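You operate a simulated robot arm through the tools that you are given. There is no shell and no other tool.

You are at the controls of a simulated robot arm. One attempt, no reset.

Task
Amber lamp on at 4, rack the orange bulb, fit the silver scrim.
Fine: black switch and orange fader; bulb in the green rack's free pocket; scrim in the door's clips; white focus knob to 2.
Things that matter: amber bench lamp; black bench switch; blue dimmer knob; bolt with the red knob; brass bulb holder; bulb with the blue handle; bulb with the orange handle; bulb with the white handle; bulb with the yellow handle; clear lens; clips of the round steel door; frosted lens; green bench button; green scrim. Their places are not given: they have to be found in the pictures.

It is judged by the outcome, as a careful person would: the job done as asked, and still so three seconds after it is handed in. It fails if anything else is knocked over, pushed out of place, dropped, spilled or broken.

Robot
A 6-joint arm with a two-finger parallel gripper, fixed in place. Base frame: the origin is at the foot of the arm, x ahead of it, y to its left, z up; the work surface is at about z = 0.8. Units: m, degrees, N and s.
Its first joint turns from -166.0 to 166.0 degrees. Payload 3.91 kg.
The TCP is the grasp point between the finger pads, 0.03 m short of the fingertips. In the tool frame z runs along the fingers and y along their closing line. The gripper opens to 0.11 m. The fingers are 0.02 m wide and 0.01 m thick; the gripper's body (0.048 by 0.112 m) begins 0.055 m behind the TCP.
Orientation is told as [roll, pitch, yaw] about the base's x, y, z axes, in that order, counted from this pose: with the fingers straight down and closing along the base's y, the tool's x points along the base's -x, its y along +y and its z along -z.

Tools
- The arm moves only by the tool send_rows. Its argument "deltas" is a list of rows, each an object of numbers (a shift or turn left out is 0, a gripper value left out holds the last): "wx", "wy", "wz": the turn, a rotation vector about the tool's x, y, z in degrees; "dx", "dy", "dz": the shift along the tool's x, y, z in m; "gripper": the finger opening in m, from 0 to 0.11. In form: [{"wx": .., "wy": .., "wz": .., "dx": .., "dy": .., "dz": .., "gripper": ..}, ...]. A call has 1 to 20 rows; each row shifts and turns the commanded pose from where the row before left it, along the tool's axes as they then stand. Each row takes 0.2 s and may step no farther than 0.05 m and 8.6 degrees from the row before; otherwise, or with a gripper value out of range, the whole call is refused. Where a pose cannot be reached the arm comes as near as it can. A force on the tool above 70 N (or 10 N above the force at the start of the call, whichever is more), or a blocked arm, ends the call early, and 0.2 s more pass. The fingers move at their own pace (about 0.108 m/s each) and stop on an object; they squeeze with about 30 N. The grip force told is the motor's: it shows also when the fingers shut on nothing. Time passes only in rows, and 0.2 s behind the last, so rows that do not move let the fingers close. It gives the time, the measured TCP pose, the force on the tool (base axes), the opening and the grip force at its end, in the units of the frame above (readings bear some noise), with the torque about the TCP (base axes, N m) and any sound that the robot's microphone picked up, and new pictures: "views" is both (left out), scene, wrist or none.
- Cameras (640 x 400 px; columns grow to the right, rows downward): "scene" is fixed at [0.4024, 0.6529, 1.5515]; the picture's right is [-0.77, -0.64, 0.00], its down [-0.43, 0.52, -0.73] and it looks along [0.47, -0.57, -0.68] (base axes); focal length 261 px, centre (320, 200). "wrist" rides on the gripper at [0.072, 0.017, -0.103] in the tool frame; the picture's right is [-0.23, 0.97, 0.00], its down [-0.76, -0.18, -0.62] and it looks along [-0.61, -0.14, 0.78] (tool axes); focal length 222 px, centre (320, 200).
- measure_at(camera, pixels): for up to 12 pixels [column, row] of the newest picture of that camera ("zoom" is the newest enlarged one), the place [x, y, z] in the base frame of the surface seen there, good to about 0.002 m, but the place of the scene camera against the robot may be out by one fixed shift of up to 0.018 m in any direction. No time passes.
- enlarge(camera, box): a new picture of the part [left, top, right, bottom] of that camera's present view, enlarged. No time passes.
- sign_off(): hands the job in; it is judged then, once.

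Unless the task says otherwise, let go and move clear before handing in.

The tools are called after "Call:" as a command line: name --argument value ..., lists and objects as JSON in quotes. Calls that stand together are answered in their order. send_rows: Moves the arm, as the interface text tells. Its arguments: {"type":"object","properties":{"deltas":{"type":"array","items":{"type":"object","properties":{"wx":{"type":"number"},"wy":{"type":"number"},"wz":{"type":"number"},"dx":{"type":"number"},"dy":{"type":"number"},"dz":{"type":"number"},"gripper":{"type":"number"}}}},"views":{"type":"string","enum":["both","scene","wrist","none"]}},"required":["deltas"]} The other tools are called the same way: measure_at (camera, pixels) gives the place of the surface under pixels of a picture; enlarge (camera, box) takes an enlarged picture of a part of a camera's view; sign_off () hands the job in.

At the start:

```text
time_s: 0.0
tcp_pos: [0.6815, -0.0842, 1.1803]
ee_rot: [0.0, 0.0, 0.1]
ft_force: [1.0, 0.5, -0.8]
wrist_torque: [-0.03, 0.03, 0.0]
width: 0.1099
grip_force: 0.1
```

scene: 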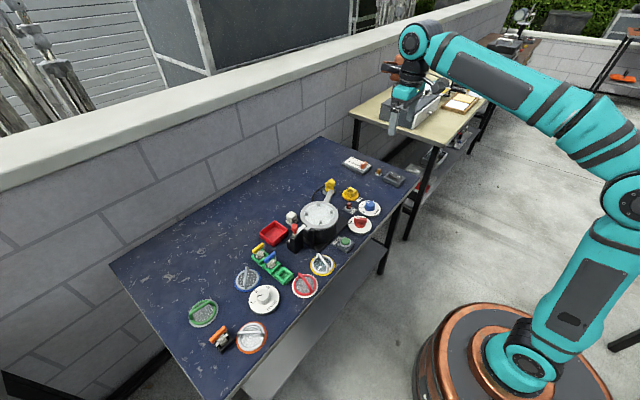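
wrist: 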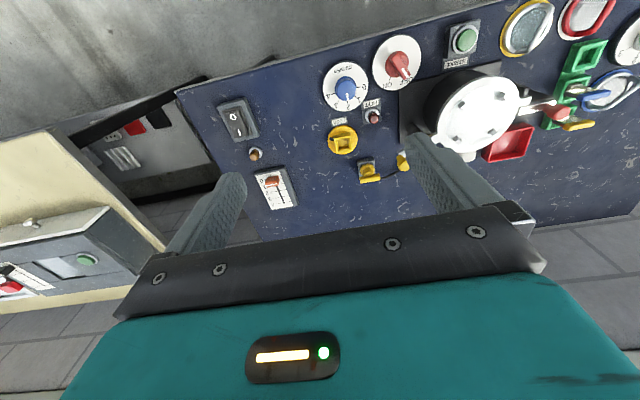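

The scene picture shows a blue bench with a drum-like lamp house near (318,215), dials near (350-370,190-225), a rack near (272,262) and lenses/scrims around (200-320, 265-340). I'll enlarge parts of both views to identify everything before moving.

Call:
enlarge --camera "scene" --box '[260, 140, 420, 240]'

Call:
enlarge --camera "scene" --box '[180, 230, 340, 360]'

Call:
enlarge --camera "wrist" --box '[180, 20, 440, 220]'

Call:
enlarge --camera "wrist" --box '[380, 0, 640, 190]'

```text
4.00 times, centred on (340, 190) of scene
```

zoom: 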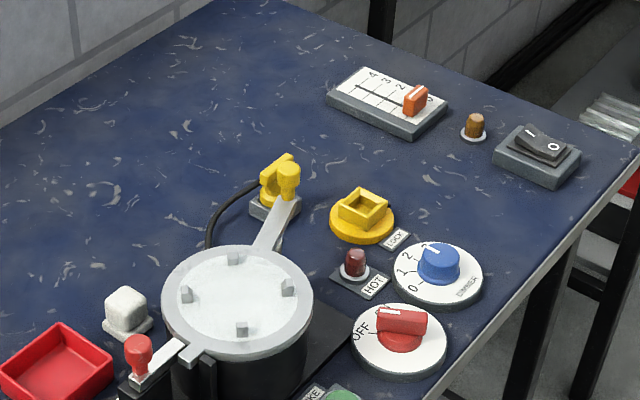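

```text
3.08 times, centred on (260, 295) of scene
```

zoom: 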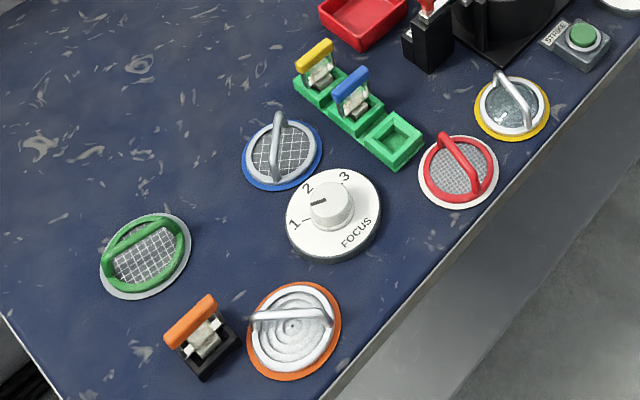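

```text
2.00 times, centred on (310, 120) of wrist
```

zoom: 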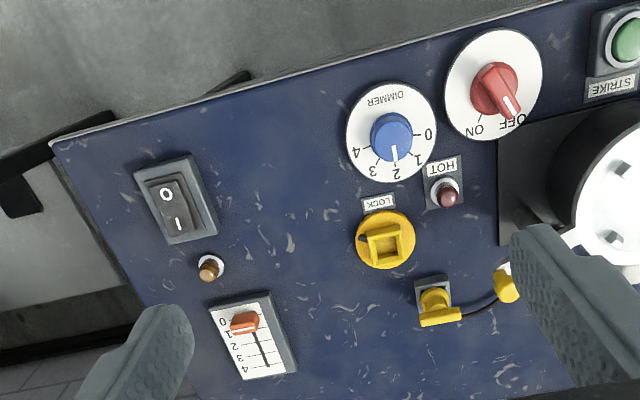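

```text
2.11 times, centred on (510, 95) of wrist
```

zoom: 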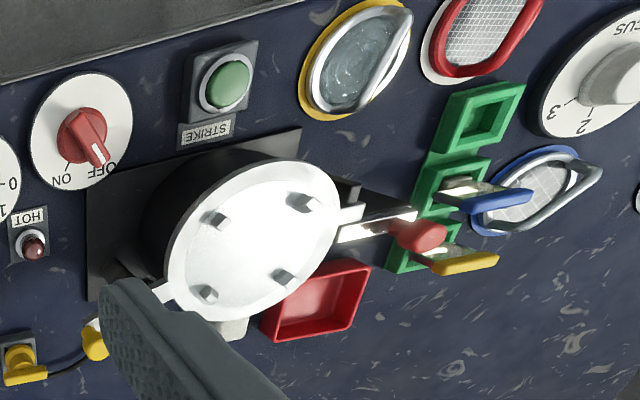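

The pictures show the black switch (wrist 238,120), orange fader (274,183, near 1), amber lamp (255,155), white focus knob (scene 263,298), orange bulb in a black stand (scene 220,340) and a mesh scrim with silver handle and blue rim (scene 247,280). I'll measure these in both cameras.

Call:
measure_at --camera "wrist" --pixels '[[233, 113], [240, 130], [255, 155], [273, 180], [262, 178], [289, 206], [346, 88], [398, 65], [482, 112], [463, 40], [581, 55], [560, 115]]'

Call:
measure_at --camera "scene" --pixels '[[395, 177], [379, 172], [364, 165], [264, 297], [219, 337], [279, 276], [247, 280], [318, 214], [371, 206], [360, 224], [344, 243], [250, 336]]'

Call:
enlarge --camera "scene" --box '[270, 170, 350, 230]'

Call:
enlarge --camera "scene" --box '[230, 235, 310, 295]'

Call:
enlarge --camera "scene" --box '[190, 290, 290, 360]'

```text
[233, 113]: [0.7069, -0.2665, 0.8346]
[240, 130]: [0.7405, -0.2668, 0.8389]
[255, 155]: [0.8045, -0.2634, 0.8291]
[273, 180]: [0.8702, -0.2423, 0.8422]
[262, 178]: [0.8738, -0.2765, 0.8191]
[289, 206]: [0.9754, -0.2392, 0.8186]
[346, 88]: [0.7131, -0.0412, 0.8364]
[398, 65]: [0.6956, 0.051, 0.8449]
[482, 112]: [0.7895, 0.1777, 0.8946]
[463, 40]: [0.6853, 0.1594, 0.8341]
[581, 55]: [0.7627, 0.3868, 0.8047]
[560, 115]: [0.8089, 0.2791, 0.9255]
```

```text
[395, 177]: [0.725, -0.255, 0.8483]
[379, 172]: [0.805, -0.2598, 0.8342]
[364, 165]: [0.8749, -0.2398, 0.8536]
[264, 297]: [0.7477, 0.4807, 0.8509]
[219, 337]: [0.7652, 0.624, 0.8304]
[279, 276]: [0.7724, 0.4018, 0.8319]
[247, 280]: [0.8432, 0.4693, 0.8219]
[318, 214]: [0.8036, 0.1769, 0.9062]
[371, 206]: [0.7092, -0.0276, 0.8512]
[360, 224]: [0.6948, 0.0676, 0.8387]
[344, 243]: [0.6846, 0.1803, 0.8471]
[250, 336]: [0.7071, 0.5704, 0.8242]
```

```text
6.67 times, centred on (310, 200) of scene
```

zoom: 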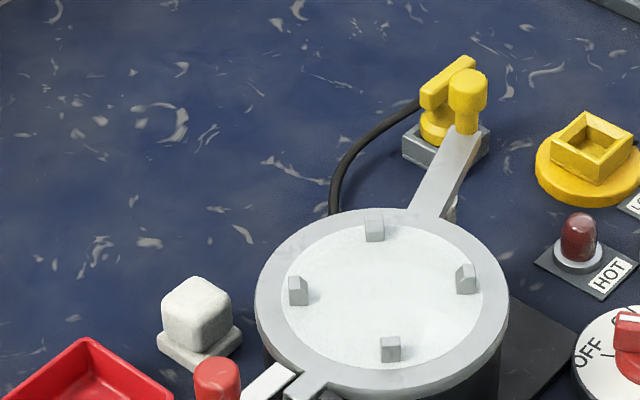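

```text
6.67 times, centred on (270, 265) of scene
```

zoom: 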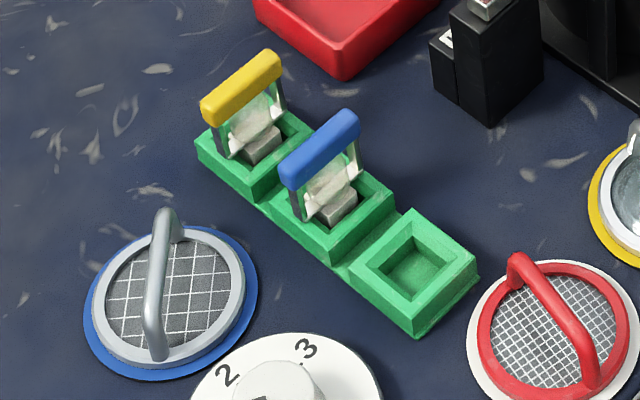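

```text
5.71 times, centred on (240, 325) of scene
```

zoom: 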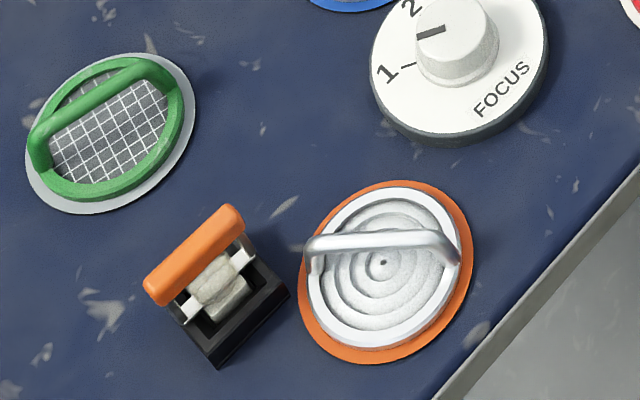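

Measurements agree within about 1 cm in z between cameras (scene reads higher). Switch is near (0.725,-0.267), fader near (0.87,-0.245), amber lamp between them. I'll close the fingers and move to look at the switch and fader closely.

Call:
send_rows --deltas '[{"dx": 0.0136, "dy": -0.026, "dz": 0.03, "gripper": 0.0}, {"dx": 0.0136, "dy": -0.026, "dz": 0.03}, {"dx": 0.0136, "dy": -0.026, "dz": 0.03}, {"dx": 0.0136, "dy": -0.026, "dz": 0.03}, {"dx": 0.0136, "dy": -0.026, "dz": 0.03}, {"dx": 0.0136, "dy": -0.026, "dz": 0.03}, {}]' --views "both"

```text
time_s: 1.6
tcp_pos: [0.6007, -0.2405, 1.002]
ee_rot: [0.0, 0.1, 0.0]
ft_force: [1.1, -0.1, -0.4]
wrist_torque: [-0.01, 0.0, 0.01]
width: 0.0
grip_force: 30.1
```

scene: 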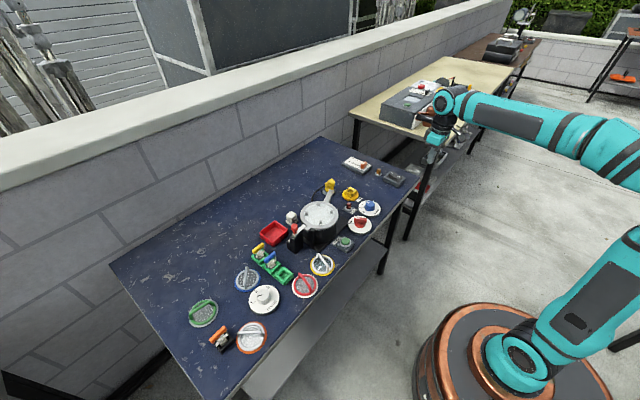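
wrist: 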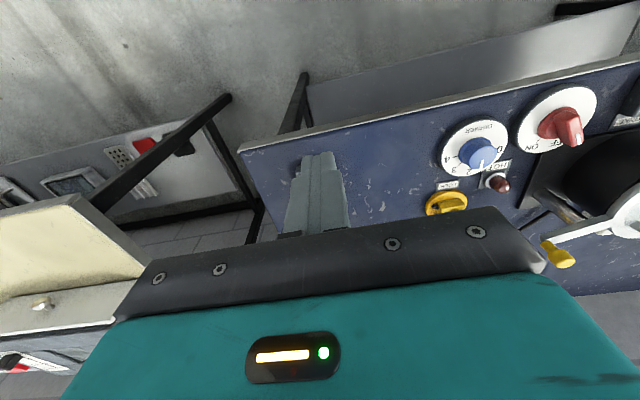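

The switch is hidden behind the closed fingers, so I'll move forward and slightly right/up to have the switch and fader in the clear upper part of the wrist picture.

Call:
send_rows --deltas '[{"dx": -0.03, "dy": -0.012, "dz": -0.01}, {"dx": -0.03, "dy": -0.012, "dz": -0.01}, {"dx": -0.03, "dy": -0.012, "dz": -0.01}, {"dx": -0.03, "dy": -0.012, "dz": -0.01}, {}]' --views "wrist"

Call:
enlarge --camera "wrist" --box '[260, 60, 460, 210]'

```text
time_s: 2.8
tcp_pos: [0.7212, -0.2932, 1.0412]
ee_rot: [0.0, 0.0, 0.0]
ft_force: [0.6, 0.0, -0.1]
wrist_torque: [-0.02, -0.02, 0.03]
width: 0.0
grip_force: 30.6
```

wrist: 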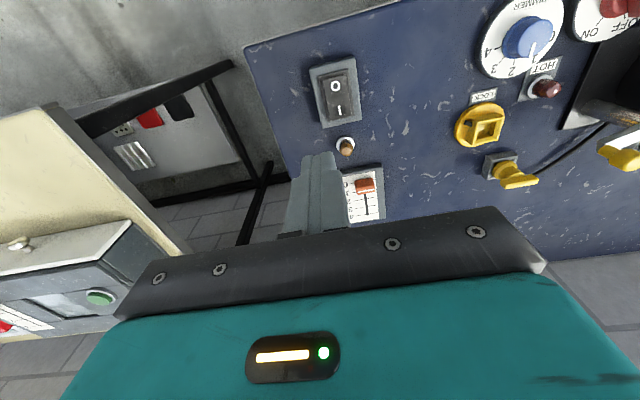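

```text
2.67 times, centred on (360, 135) of wrist
```

zoom: 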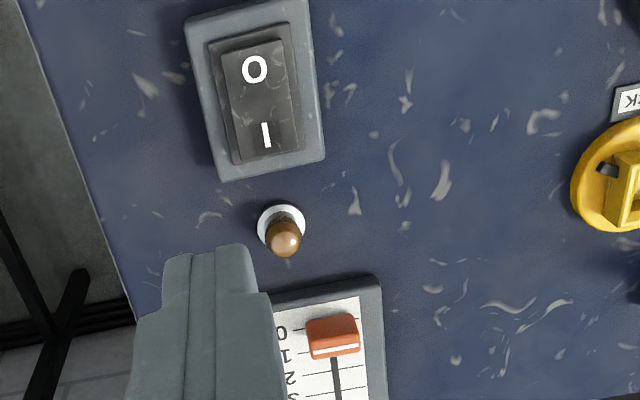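

Call:
measure_at --camera "zoom" --pixels '[[253, 50], [256, 72], [261, 100], [265, 135], [268, 150], [240, 150], [290, 145], [230, 60], [278, 50], [285, 240], [335, 345], [333, 320]]'

Call:
enlarge --camera "scene" --box '[340, 150, 410, 195]'

```text
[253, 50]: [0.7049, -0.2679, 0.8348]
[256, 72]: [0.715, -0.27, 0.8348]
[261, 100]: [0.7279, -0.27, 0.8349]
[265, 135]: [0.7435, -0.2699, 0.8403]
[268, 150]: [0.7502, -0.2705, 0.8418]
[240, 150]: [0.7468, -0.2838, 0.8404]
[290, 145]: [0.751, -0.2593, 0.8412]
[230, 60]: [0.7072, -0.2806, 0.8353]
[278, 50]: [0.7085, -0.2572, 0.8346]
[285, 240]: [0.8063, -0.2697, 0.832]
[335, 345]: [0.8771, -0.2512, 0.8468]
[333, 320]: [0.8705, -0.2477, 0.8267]
```

```text
8.89 times, centred on (375, 172) of scene
```

zoom: 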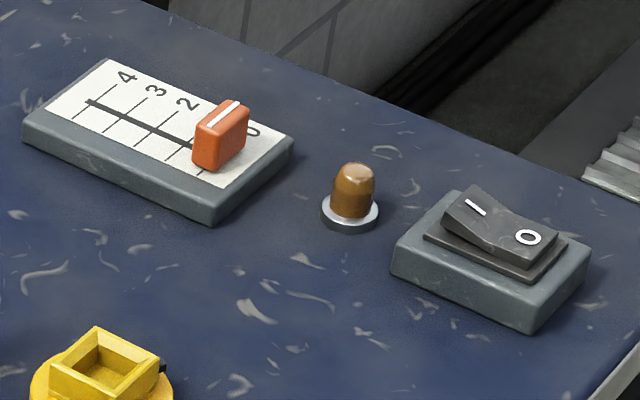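

The rocker's I side is the raised far end at about (0.747,-0.270,0.841), so the switch is off. I'll come over it with closed fingers and press down gently.

Call:
send_rows --deltas '[{"dx": -0.006, "dy": 0.0058, "dz": 0.0353}, {"dx": -0.006, "dy": 0.0058, "dz": 0.0353}, {"dx": -0.006, "dy": 0.0058, "dz": 0.0353}, {"dx": -0.0065, "dy": 0.0058, "dz": 0.035}, {}]' --views "both"

```text
time_s: 4.0
tcp_pos: [0.7454, -0.2645, 0.9]
ee_rot: [-0.1, 0.0, 0.0]
ft_force: [0.4, -0.1, 0.5]
wrist_torque: [-0.03, -0.02, 0.01]
width: 0.0
grip_force: 30.0
```

scene: 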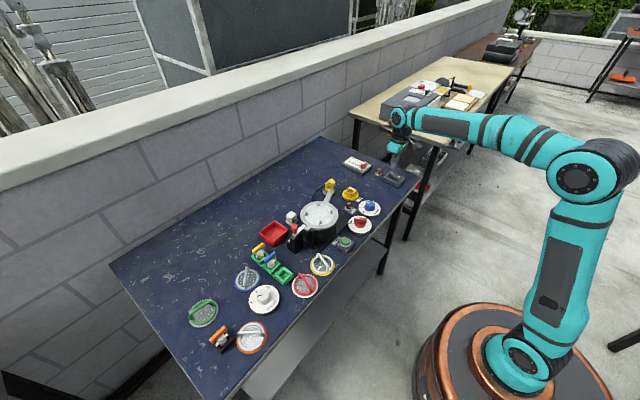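
wrist: 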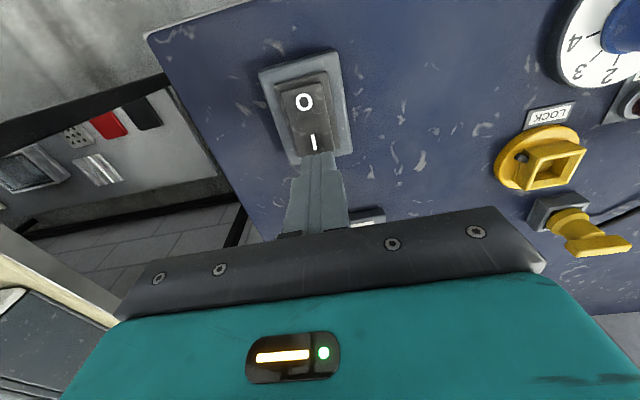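

The fingertips (320,155) line up just beyond the "I" mark at (313,142). I'll shift slightly right and descend in small steps onto the I end.

Call:
send_rows --deltas '[{"dy": -0.004, "dz": 0.01}, {"dz": 0.01}, {"dz": 0.005}, {"dz": 0.004}, {"dz": 0.003}, {"dz": 0.003}, {}]' --views "both"

```text
time_s: 5.6
tcp_pos: [0.7465, -0.269, 0.866]
ee_rot: [0.0, 0.0, 0.0]
ft_force: [1.6, 1.5, 9.3]
wrist_torque: [0.06, 0.11, -0.07]
width: 0.0
grip_force: 30.2
```

scene: 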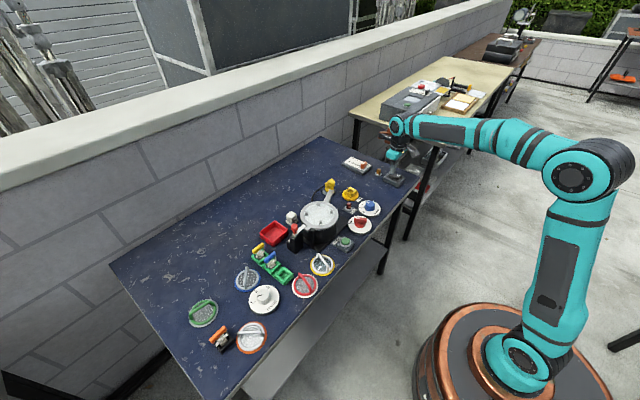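
wrist: 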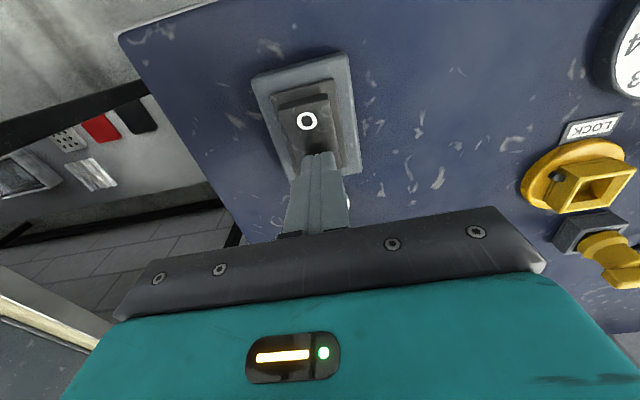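

The O end now shows a raised edge at (303,100) and the force is 9 N, so the rocker seems to be tipping over. I'll press 2 mm more, then lift and look.

Call:
send_rows --deltas '[{"dz": 0.002}, {}, {"dz": -0.02}, {"dz": -0.04}, {"dz": -0.04, "dx": -0.02}, {"dz": -0.04, "dx": -0.02, "dy": 0.01}, {"dx": 0, "gripper": 0.06}, {}]' --views "both"

Call:
enlarge --camera "scene" --box '[340, 150, 410, 195]'

Call:
enlarge --camera "wrist" --box '[220, 40, 420, 240]'

```text
time_s: 7.4
tcp_pos: [0.7849, -0.2591, 1.0038]
ee_rot: [0.0, 0.0, 0.0]
ft_force: [-0.8, 0.0, 0.4]
wrist_torque: [-0.02, -0.02, 0.0]
width: 0.0603
grip_force: 0.1
```

scene: 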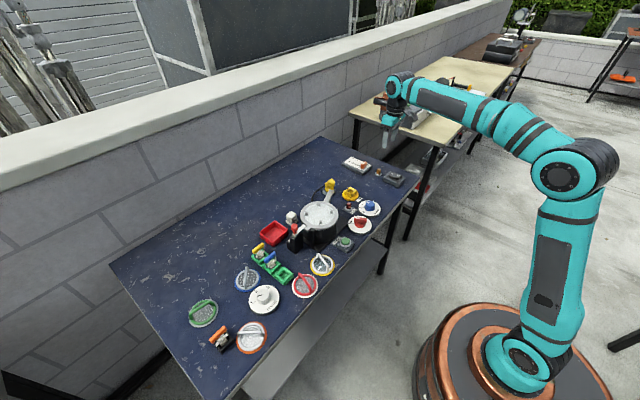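
wrist: 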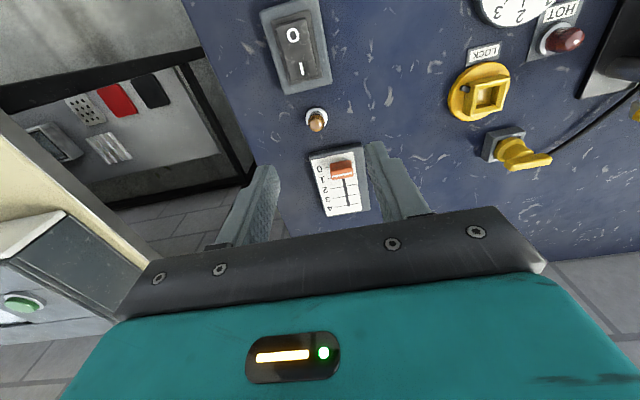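

```text
8.89 times, centred on (375, 172) of scene
```

zoom: 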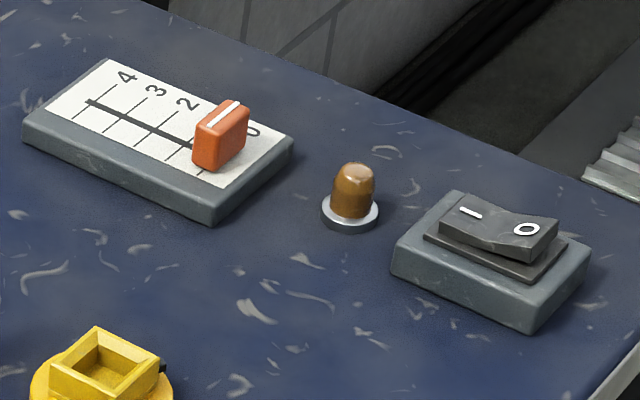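

```text
2.00 times, centred on (320, 140) of wrist
```

zoom: 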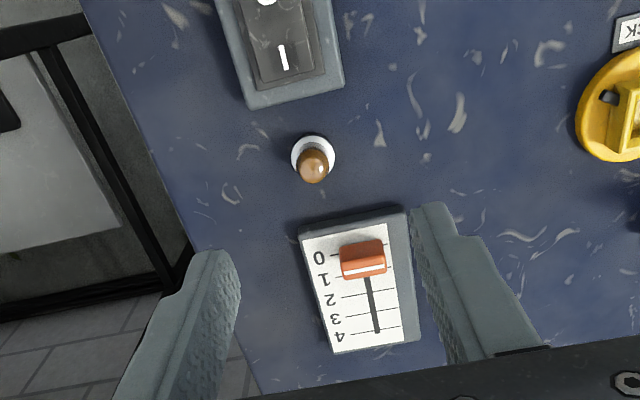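

The rocker is now down on the I side (O end raised). Next I measure the fader's scale and cap to plan the push to 4.

Call:
measure_at --camera "zoom" --pixels '[[333, 257], [390, 257], [333, 276], [340, 297], [355, 295], [350, 316], [395, 312], [348, 333], [392, 327], [376, 330], [363, 268], [362, 247]]'

Call:
enlarge --camera "wrist" --box '[290, 130, 390, 230]'

```text
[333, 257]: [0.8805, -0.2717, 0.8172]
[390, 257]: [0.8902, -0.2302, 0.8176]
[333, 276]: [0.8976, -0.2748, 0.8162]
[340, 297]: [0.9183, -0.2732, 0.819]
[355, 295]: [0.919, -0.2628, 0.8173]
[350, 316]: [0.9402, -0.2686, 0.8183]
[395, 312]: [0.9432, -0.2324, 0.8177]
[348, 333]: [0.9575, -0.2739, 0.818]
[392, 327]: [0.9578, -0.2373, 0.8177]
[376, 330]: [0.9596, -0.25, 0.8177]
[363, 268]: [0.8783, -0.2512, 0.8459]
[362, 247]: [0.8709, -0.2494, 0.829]
```

```text
4.00 times, centred on (340, 180) of wrist
```

zoom: 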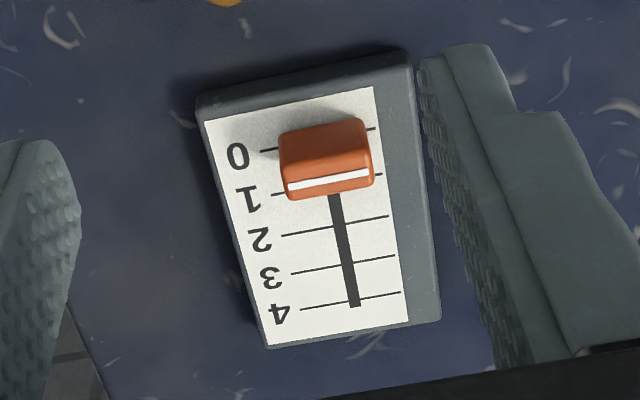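

The cap's white line sits close to 0 in perspective. I'll measure ticks and slot end more precisely.

Call:
measure_at --camera "zoom" --pixels '[[266, 150], [373, 129], [274, 194], [381, 175], [300, 309], [400, 293], [355, 306], [328, 181], [285, 187], [368, 173], [300, 196], [325, 150]]'

```text
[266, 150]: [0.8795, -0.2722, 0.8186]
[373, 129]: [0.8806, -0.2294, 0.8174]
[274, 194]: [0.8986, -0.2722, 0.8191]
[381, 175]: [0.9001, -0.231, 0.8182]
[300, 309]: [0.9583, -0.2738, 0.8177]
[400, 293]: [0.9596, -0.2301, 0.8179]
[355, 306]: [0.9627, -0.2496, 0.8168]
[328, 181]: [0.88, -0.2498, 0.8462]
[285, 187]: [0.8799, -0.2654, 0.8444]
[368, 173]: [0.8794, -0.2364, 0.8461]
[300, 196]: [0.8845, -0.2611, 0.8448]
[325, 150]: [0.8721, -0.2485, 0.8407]
```

Ticks: 0 at x≈0.880, 4 at x≈0.959; the cap (line at x=0.880, y≈-0.251, top z≈0.846) is at 0. Since 4 is near the reach limit, I'll tilt the tool 15° (tips forward) and hover over the cap.

Call:
send_rows --deltas '[{"wy": -7.5}, {"wy": -7.5}, {"dx": -0.0234, "dy": 0.0028, "dz": 0.0347}, {"dx": -0.0234, "dy": 0.0028, "dz": 0.0347}, {"dx": -0.0234, "dy": 0.0028, "dz": 0.0347}, {}, {}]' --views "both"

```text
time_s: 9.0
tcp_pos: [0.8812, -0.2509, 0.9213]
ee_rot: [0.0, -15.1, 0.0]
ft_force: [0.1, -0.3, 0.6]
wrist_torque: [0.0, 0.0, 0.0]
width: 0.0599
grip_force: 0.1
```

scene: 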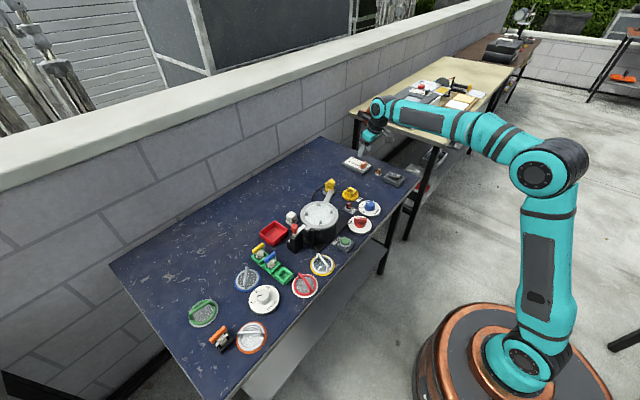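
wrist: 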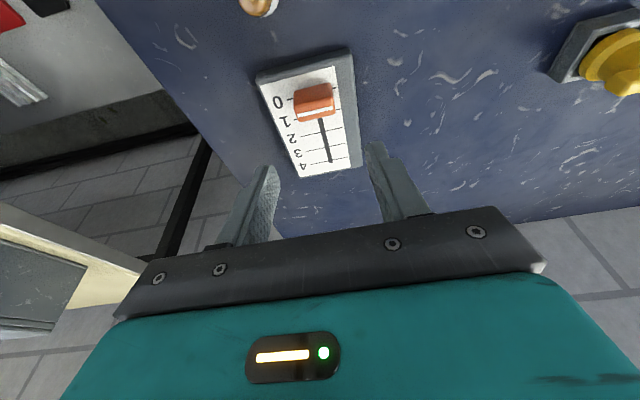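

The cap is centred between the fingers. I'll descend along the cap so the pads straddle its y-ends, and close.

Call:
send_rows --deltas '[{"dx": 0.0068, "dz": 0.0203}, {"dx": 0.0068, "dz": 0.0203}, {"dx": 0.0034, "dz": 0.0101}, {"dx": 0.0034, "dz": 0.0101}, {}, {"gripper": 0.02}, {}, {}, {}]' --views "both"

Call:
enlarge --camera "wrist" --box '[220, 60, 420, 240]'

```text
time_s: 11.0
tcp_pos: [0.8773, -0.2504, 0.8554]
ee_rot: [-0.1, -15.1, 0.1]
ft_force: [-0.4, 12.6, -1.6]
wrist_torque: [0.4, -0.59, 0.12]
width: 0.0319
grip_force: 45.1
```

scene: 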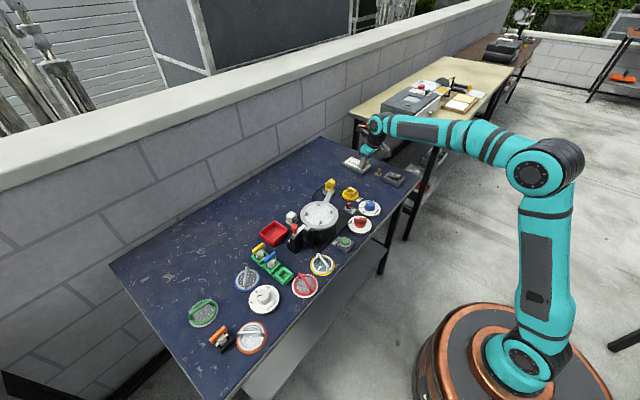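
wrist: 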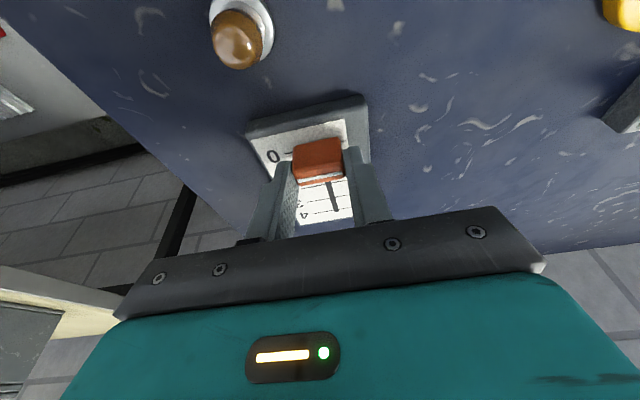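

```text
2.22 times, centred on (320, 150) of wrist
```

zoom: 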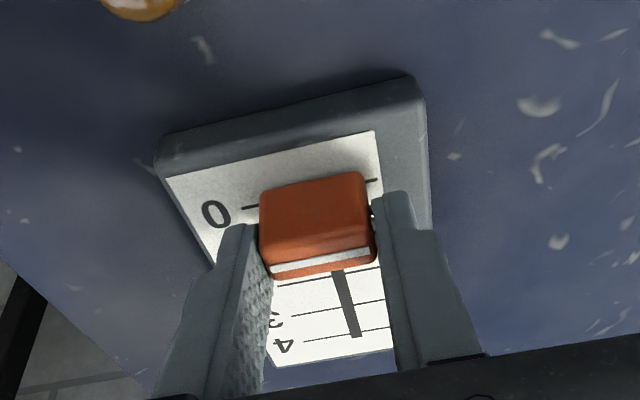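

Cap is gripped (width 0.032), with a 12 N sideways bias, so I'll nudge +y 1.5 mm and drag the cap in +x about 7.5 cm, watching force.

Call:
send_rows --deltas '[{"dy": 0.0015}, {"dx": -0.0097, "dz": 0.0026}, {"dx": -0.0145, "dz": 0.0039}, {"dx": -0.0145, "dz": 0.0039}, {"dx": -0.0145, "dz": 0.0039}, {"dx": -0.0145, "dz": 0.0039}, {}, {}]' --views "both"

Call:
enlarge --camera "wrist" --box '[220, 60, 420, 240]'

Call:
enlarge --camera "scene" --box '[340, 150, 410, 195]'

```text
time_s: 12.8
tcp_pos: [0.9473, -0.2508, 0.8553]
ee_rot: [0.1, -15.0, 0.1]
ft_force: [1.5, 2.8, -5.3]
wrist_torque: [0.02, -1.4, 0.03]
width: 0.0319
grip_force: 44.5
```

scene: 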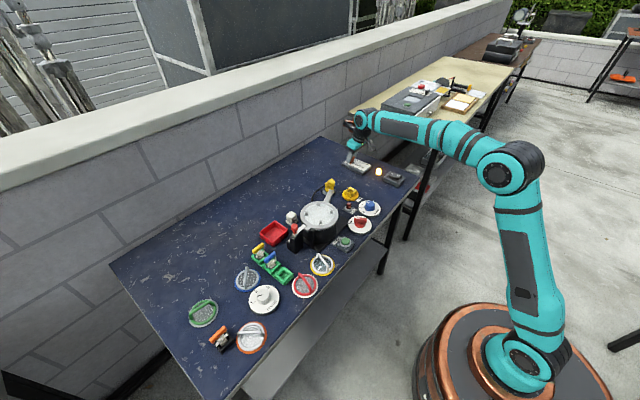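
wrist: 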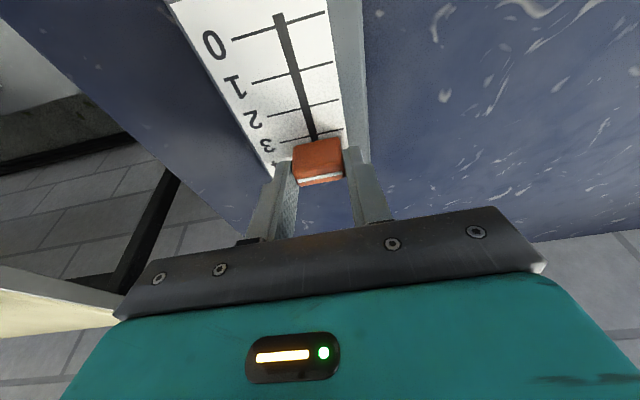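

```text
2.22 times, centred on (320, 150) of wrist
```

zoom: 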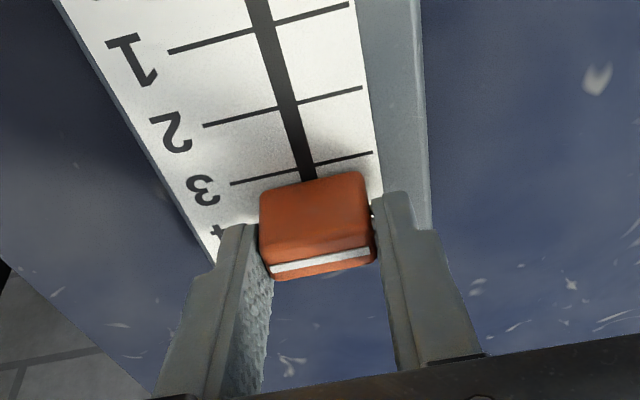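

```text
8.89 times, centred on (375, 172) of scene
```

zoom: 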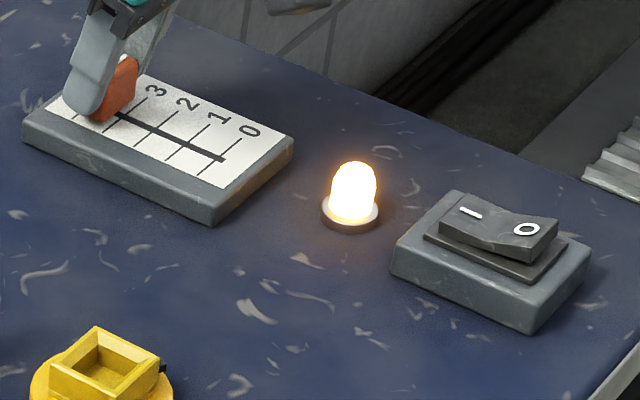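

The lamp now glows and the cap has moved 7.0 cm (line at about x=0.950). I'll move the last 9 mm to the 4 tick at 0.959.

Call:
send_rows --deltas '[{"dx": -0.0044, "dz": 0.0012}, {"dx": -0.0043, "dz": 0.0011}, {}, {}]' --views "both"

Call:
measure_at --camera "wrist" --pixels '[[320, 180], [308, 182], [337, 176], [318, 160]]'

```text
time_s: 13.8
tcp_pos: [0.9575, -0.2502, 0.8561]
ee_rot: [-0.1, -15.0, 0.0]
ft_force: [-1.3, -2.3, -5.4]
wrist_torque: [-0.24, 0.55, -0.06]
width: 0.032
grip_force: 44.8
```

scene: 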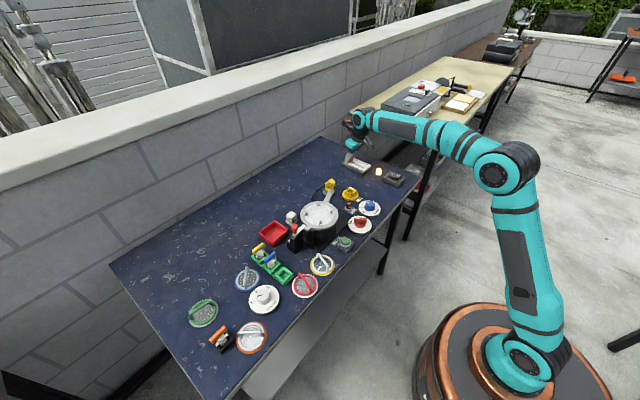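
wrist: 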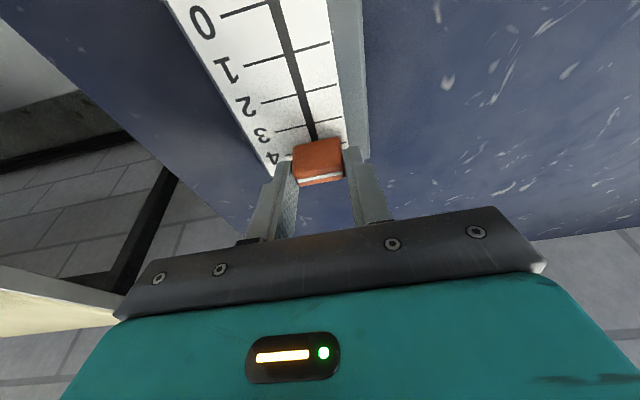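

```text
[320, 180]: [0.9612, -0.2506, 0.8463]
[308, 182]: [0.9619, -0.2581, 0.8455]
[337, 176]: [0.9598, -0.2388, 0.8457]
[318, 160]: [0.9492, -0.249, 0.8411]
```

The cap line measures x≈0.960, right at the 4 tick. I'll release, rise straight up and verify.

Call:
send_rows --deltas '[{"gripper": 0.06}, {}, {}, {"dx": -0.0078, "dz": -0.029}, {"dx": -0.0104, "dz": -0.0386}, {"dx": 0.02, "dz": -0.04}, {}]' --views "both"

Call:
enlarge --camera "scene" --box '[340, 150, 410, 195]'

Call:
enlarge --camera "wrist" --box '[240, 40, 400, 200]'

```text
time_s: 15.4
tcp_pos: [0.9243, -0.2486, 0.962]
ee_rot: [0.0, -15.1, 0.0]
ft_force: [-0.4, 0.6, -0.1]
wrist_torque: [0.02, -0.01, 0.0]
width: 0.0597
grip_force: 0.0
```

scene: 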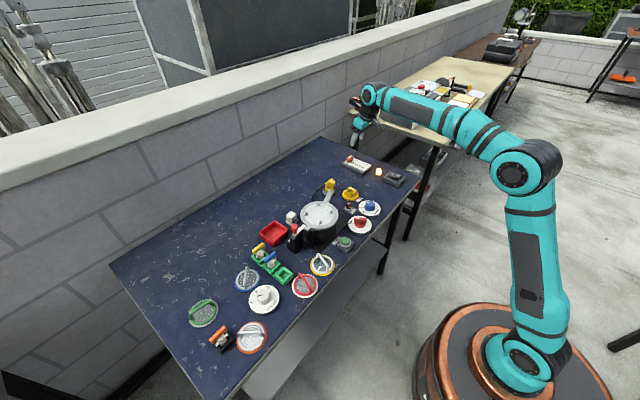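
wrist: 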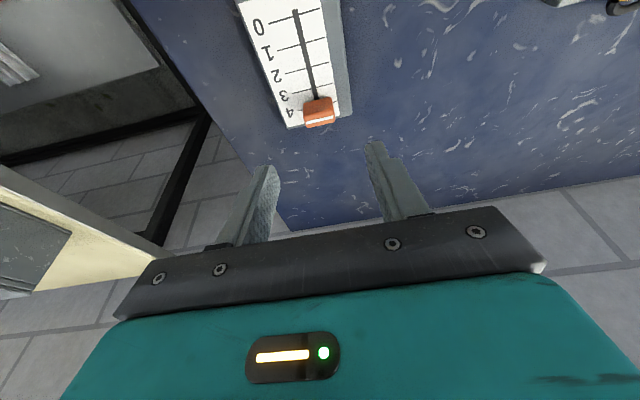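

```text
8.89 times, centred on (375, 172) of scene
```

zoom: 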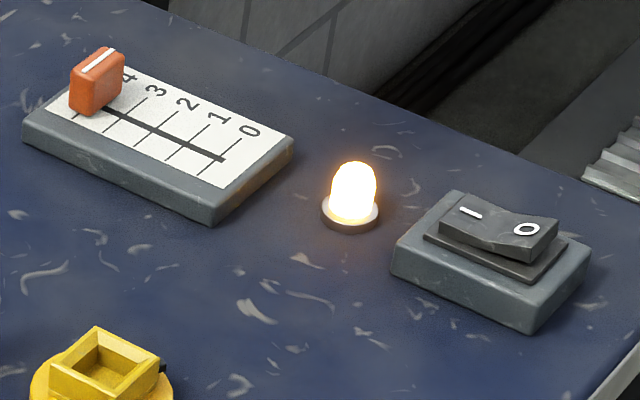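

```text
2.50 times, centred on (320, 120) of wrist
```

zoom: 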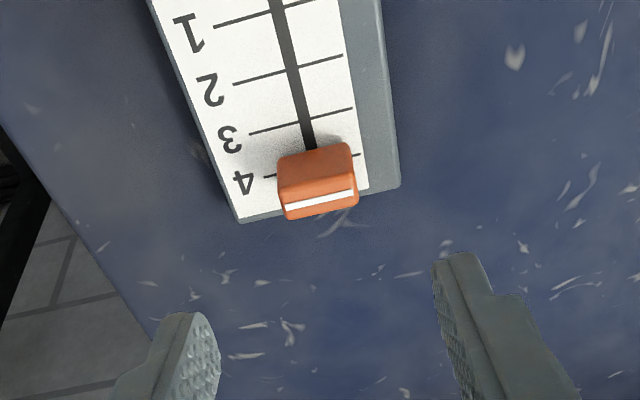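

Call:
measure_at --camera "zoom" --pixels '[[320, 200], [290, 207], [350, 194], [266, 177], [358, 156]]'

```text
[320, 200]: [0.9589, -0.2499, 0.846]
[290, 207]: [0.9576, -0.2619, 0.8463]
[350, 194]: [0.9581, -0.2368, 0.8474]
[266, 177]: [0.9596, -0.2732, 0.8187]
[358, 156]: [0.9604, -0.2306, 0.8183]
```

The fader line reads x≈0.9585 against the 4 tick at 0.960 and the amber lamp glows brightly; switch and fader are done. Now I'll straighten the tool, rise, and travel left to inspect the bulb, focus knob, scrim and rack.

Call:
send_rows --deltas '[{"wy": 7.5, "dz": -0.03}, {"wy": 7.5, "dz": -0.03}, {"dx": 0.03, "dz": -0.035}, {"dx": 0.03, "dz": -0.035}, {"dx": 0.03, "dz": -0.035}, {"dx": 0.018, "dy": 0.046}, {"dx": 0.018, "dy": 0.046}, {"dx": 0.018, "dy": 0.046}, {"dx": 0.018, "dy": 0.046}, {"dx": 0.018, "dy": 0.046}, {"dx": 0.018, "dy": 0.046}, {"dx": 0.018, "dy": 0.046}, {"dx": 0.018, "dy": 0.046}, {"dx": 0.018, "dy": 0.046}, {"dx": 0.018, "dy": 0.046}, {"dx": 0.018, "dy": 0.046}, {"dx": 0.018, "dy": 0.046}, {"dx": 0.018, "dy": 0.046}, {"dx": 0.018, "dy": 0.046}, {"dx": 0.018, "dy": 0.046}]' --views "both"

```text
time_s: 19.6
tcp_pos: [0.5554, 0.4405, 1.1233]
ee_rot: [0.0, 0.0, -0.2]
ft_force: [0.5, -1.1, 0.7]
wrist_torque: [0.02, -0.01, 0.0]
width: 0.0601
grip_force: 0.0
```

scene: 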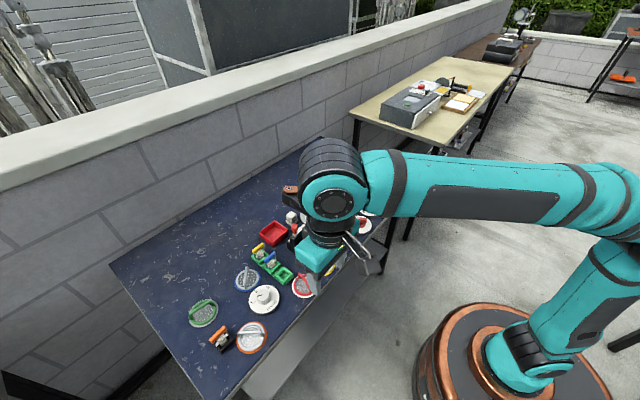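
wrist: 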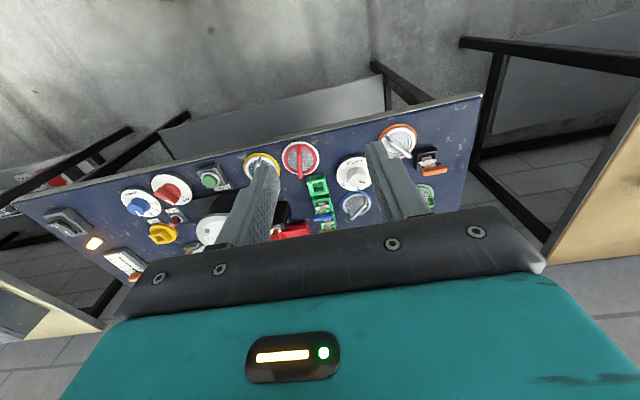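

I can see all the left-side items now. I'll move nearer over them and open the fingers for a clear view.

Call:
send_rows --deltas '[{"dx": -0.04, "dy": 0.02, "dz": 0.015, "gripper": 0.11}, {"dx": -0.04, "dy": 0.02, "dz": 0.015}, {"dx": -0.04, "dy": 0.02, "dz": 0.015}, {}, {}]' --views "both"

Call:
enlarge --camera "wrist" --box '[240, 20, 520, 200]'

```text
time_s: 20.8
tcp_pos: [0.6773, 0.4999, 1.079]
ee_rot: [0.1, 0.0, -0.1]
ft_force: [-0.2, 0.2, 0.2]
wrist_torque: [0.0, 0.01, -0.02]
width: 0.1101
grip_force: 0.0
```

scene: 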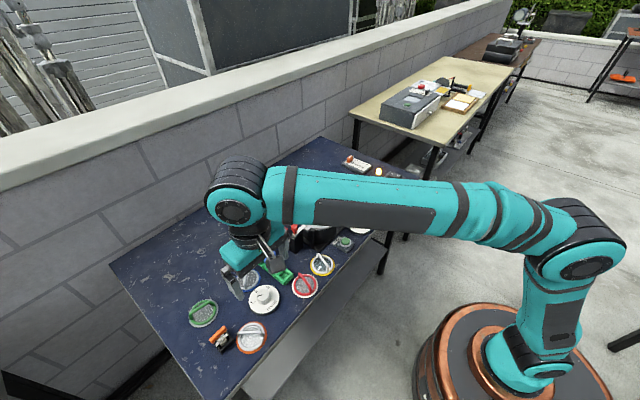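
wrist: 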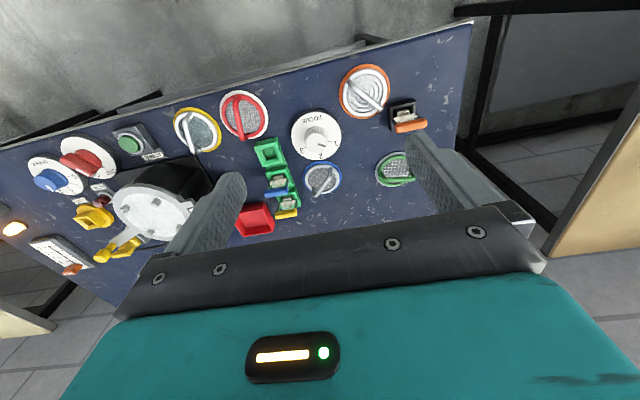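

```text
2.22 times, centred on (380, 110) of wrist
```

zoom: 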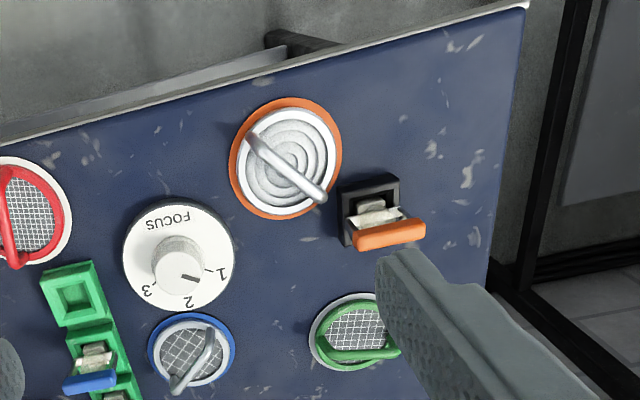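

The zoom shows the focus pointer between 1 and 2, the orange bulb at (380,225), the rack's free pocket at (75,290), and the silver scrim at (190,355). I'll measure these.

Call:
measure_at --camera "zoom" --pixels '[[180, 255], [170, 275], [195, 278], [222, 271], [188, 302], [147, 290], [365, 237], [415, 230], [390, 235], [375, 205], [346, 195], [397, 185]]'

Call:
measure_at --camera "zoom" --pixels '[[75, 292], [43, 285], [93, 263], [58, 325], [110, 305], [190, 352], [212, 340], [172, 385], [150, 350], [232, 350], [196, 318], [75, 300]]'

Call:
enlarge --camera "wrist" --box '[280, 90, 360, 170]'

```text
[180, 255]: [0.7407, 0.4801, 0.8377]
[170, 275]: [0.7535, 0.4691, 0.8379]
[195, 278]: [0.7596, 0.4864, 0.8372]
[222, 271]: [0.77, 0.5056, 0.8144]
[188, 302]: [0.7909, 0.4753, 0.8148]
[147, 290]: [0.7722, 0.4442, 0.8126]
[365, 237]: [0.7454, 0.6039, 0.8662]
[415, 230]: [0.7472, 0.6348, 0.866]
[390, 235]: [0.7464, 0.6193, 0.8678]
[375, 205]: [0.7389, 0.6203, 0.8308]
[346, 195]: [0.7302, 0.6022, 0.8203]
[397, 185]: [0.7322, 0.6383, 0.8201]
```

```text
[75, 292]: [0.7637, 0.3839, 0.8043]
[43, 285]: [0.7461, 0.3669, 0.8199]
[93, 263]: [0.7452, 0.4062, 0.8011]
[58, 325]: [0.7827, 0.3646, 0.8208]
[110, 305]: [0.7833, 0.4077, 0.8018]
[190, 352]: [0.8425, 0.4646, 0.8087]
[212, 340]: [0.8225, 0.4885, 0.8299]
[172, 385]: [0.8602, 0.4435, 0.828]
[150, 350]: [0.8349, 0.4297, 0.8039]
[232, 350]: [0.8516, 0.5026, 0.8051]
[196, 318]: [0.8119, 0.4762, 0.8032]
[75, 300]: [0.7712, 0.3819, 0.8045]
```

```text
5.00 times, centred on (320, 130) of wrist
```

zoom: 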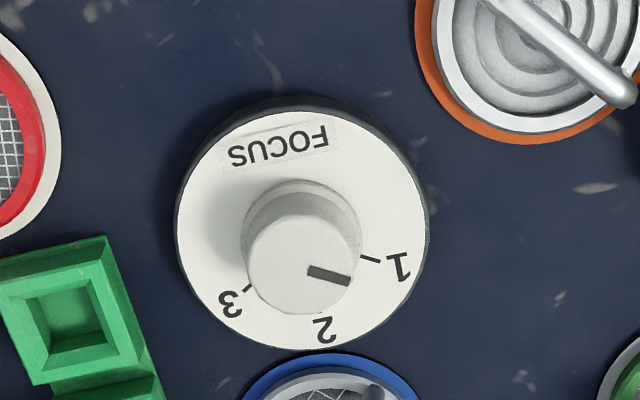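

The focus pointer is aimed close to "1" at the moment. I'll measure the dial edges, ticks, knob top and pointer to get centre and angles.

Call:
measure_at --camera "zoom" --pixels '[[182, 225], [423, 225], [300, 114], [305, 342], [364, 257], [378, 261], [251, 285], [244, 291], [311, 269], [346, 281], [324, 322], [228, 303]]'

Call:
measure_at --camera "zoom" --pixels '[[252, 270], [356, 270], [302, 235], [302, 310], [265, 240], [340, 240], [265, 300], [340, 300], [302, 270], [397, 265]]'

```text
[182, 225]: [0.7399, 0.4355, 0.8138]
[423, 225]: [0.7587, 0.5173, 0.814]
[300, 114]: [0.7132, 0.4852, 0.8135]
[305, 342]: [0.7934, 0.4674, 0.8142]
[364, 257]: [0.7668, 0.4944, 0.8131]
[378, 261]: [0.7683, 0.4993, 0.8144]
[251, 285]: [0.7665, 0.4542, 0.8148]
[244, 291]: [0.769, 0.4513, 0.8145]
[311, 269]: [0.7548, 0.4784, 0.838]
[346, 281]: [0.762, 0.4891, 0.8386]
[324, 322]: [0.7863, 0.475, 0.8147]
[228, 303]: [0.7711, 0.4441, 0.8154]
```

```text
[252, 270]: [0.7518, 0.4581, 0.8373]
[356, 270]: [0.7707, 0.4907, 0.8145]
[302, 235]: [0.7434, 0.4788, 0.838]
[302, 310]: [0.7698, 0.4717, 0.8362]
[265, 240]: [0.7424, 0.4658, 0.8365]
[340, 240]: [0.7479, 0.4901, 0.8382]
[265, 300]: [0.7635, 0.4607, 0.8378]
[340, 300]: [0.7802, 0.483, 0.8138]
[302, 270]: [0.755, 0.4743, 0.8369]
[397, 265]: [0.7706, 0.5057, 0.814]
```

Dial centre ≈ (0.753,0.476), pointer at ≈ +56°, tick 1 ≈ +57°, tick 3 ≈ −58.5°, so 2 is at ≈ −1°: the knob must turn about 57° clockwise from above. I'll go above the knob and look closely.

Call:
send_rows --deltas '[{"dx": -0.0191, "dy": -0.0059, "dz": 0.0373, "gripper": 0.07}, {"dx": -0.0191, "dy": -0.0059, "dz": 0.0373}, {"dx": -0.0191, "dy": -0.0059, "dz": 0.0373}, {"dx": -0.0191, "dy": -0.0059, "dz": 0.0373}, {}, {}]' --views "wrist"

Call:
enlarge --camera "wrist" --box '[230, 40, 410, 200]'

```text
time_s: 22.2
tcp_pos: [0.7527, 0.4774, 0.928]
ee_rot: [0.0, 0.1, 0.1]
ft_force: [0.0, 0.5, 0.1]
wrist_torque: [0.01, 0.04, -0.04]
width: 0.0701
grip_force: 0.0
```

wrist: 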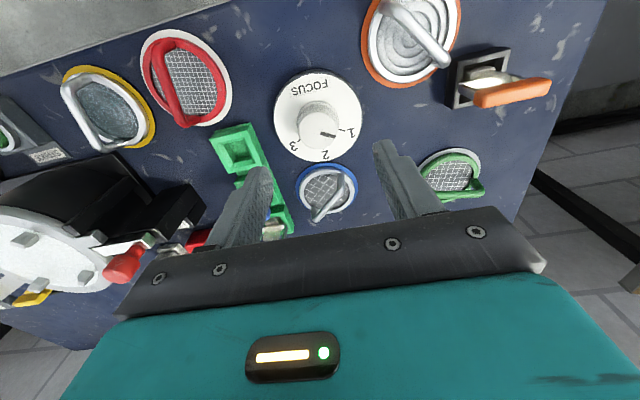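

```text
2.50 times, centred on (320, 120) of wrist
```

zoom: 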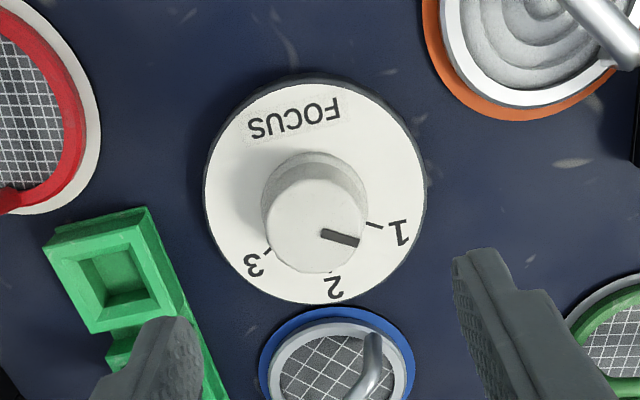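

Call:
measure_at --camera "zoom" --pixels '[[207, 190], [423, 190], [310, 82], [322, 300], [368, 224], [380, 228], [270, 250], [265, 255], [322, 233], [358, 243], [334, 288], [331, 272]]'

Call:
measure_at --camera "zoom" --pixels '[[271, 230], [361, 225], [305, 185], [312, 268], [280, 195], [340, 195], [280, 260], [350, 256], [400, 232], [254, 265]]'

```text
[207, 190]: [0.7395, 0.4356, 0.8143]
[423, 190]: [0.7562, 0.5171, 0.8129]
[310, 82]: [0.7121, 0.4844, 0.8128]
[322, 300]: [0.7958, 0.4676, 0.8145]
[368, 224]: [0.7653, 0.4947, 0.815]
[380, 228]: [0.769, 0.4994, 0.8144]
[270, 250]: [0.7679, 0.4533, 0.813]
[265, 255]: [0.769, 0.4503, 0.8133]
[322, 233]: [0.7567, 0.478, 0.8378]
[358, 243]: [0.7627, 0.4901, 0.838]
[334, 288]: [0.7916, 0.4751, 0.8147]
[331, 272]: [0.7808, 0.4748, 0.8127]
```

```text
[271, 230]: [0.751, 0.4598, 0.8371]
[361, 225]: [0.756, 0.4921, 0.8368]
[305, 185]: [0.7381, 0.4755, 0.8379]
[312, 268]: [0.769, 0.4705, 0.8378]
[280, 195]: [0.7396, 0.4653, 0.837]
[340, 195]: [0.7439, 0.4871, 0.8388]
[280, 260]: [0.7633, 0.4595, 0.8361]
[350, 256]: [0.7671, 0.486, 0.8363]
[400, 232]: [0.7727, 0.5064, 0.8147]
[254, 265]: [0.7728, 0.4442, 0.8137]
```

Knob centre ≈ (0.7535,0.4757), top z 0.838, dial z 0.814. I'll yaw the gripper +29° first, then descend so the pads straddle the knob.

Call:
send_rows --deltas '[{"wz": -7.25}, {"wz": -7.25}, {"wz": -7.25}, {"wz": -7.25}, {"dz": 0.03}, {"dz": 0.03}, {"dz": 0.01}, {"dz": 0.008}, {}]' --views "both"

Call:
enlarge --camera "wrist" --box '[220, 60, 420, 240]'

```text
time_s: 24.2
tcp_pos: [0.7511, 0.4777, 0.8515]
ee_rot: [0.1, 0.0, 28.9]
ft_force: [0.5, -0.1, -0.2]
wrist_torque: [-0.03, 0.0, 0.0]
width: 0.0701
grip_force: 0.1
```

scene: 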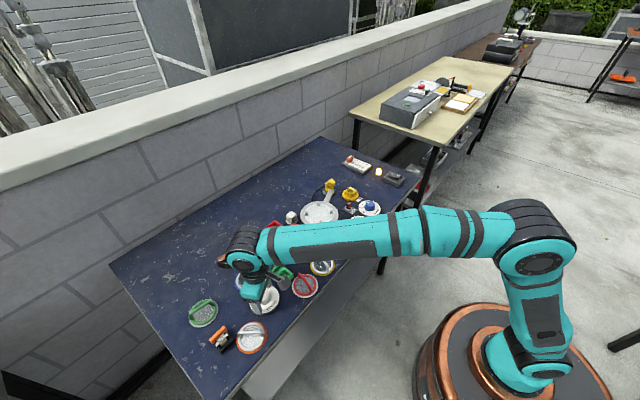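
wrist: 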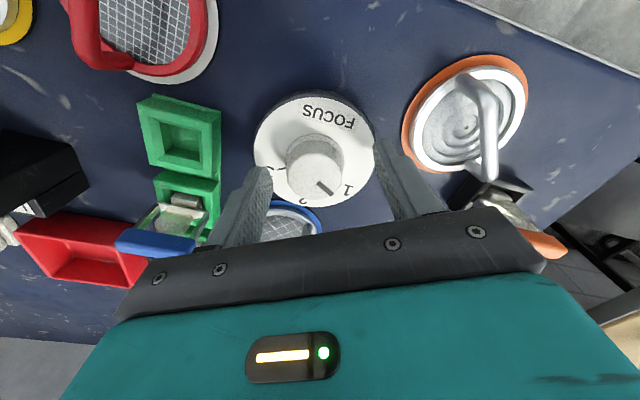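

```text
2.22 times, centred on (320, 150) of wrist
```

zoom: 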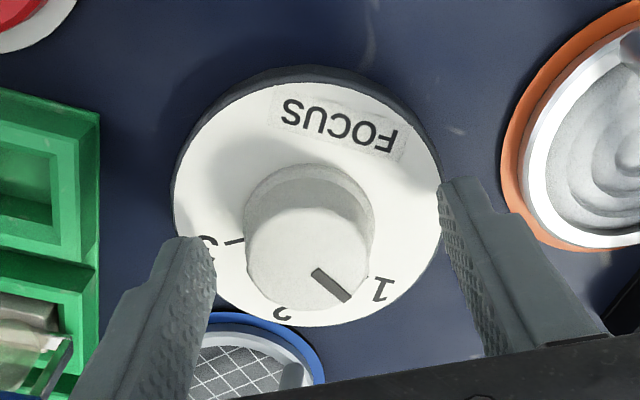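

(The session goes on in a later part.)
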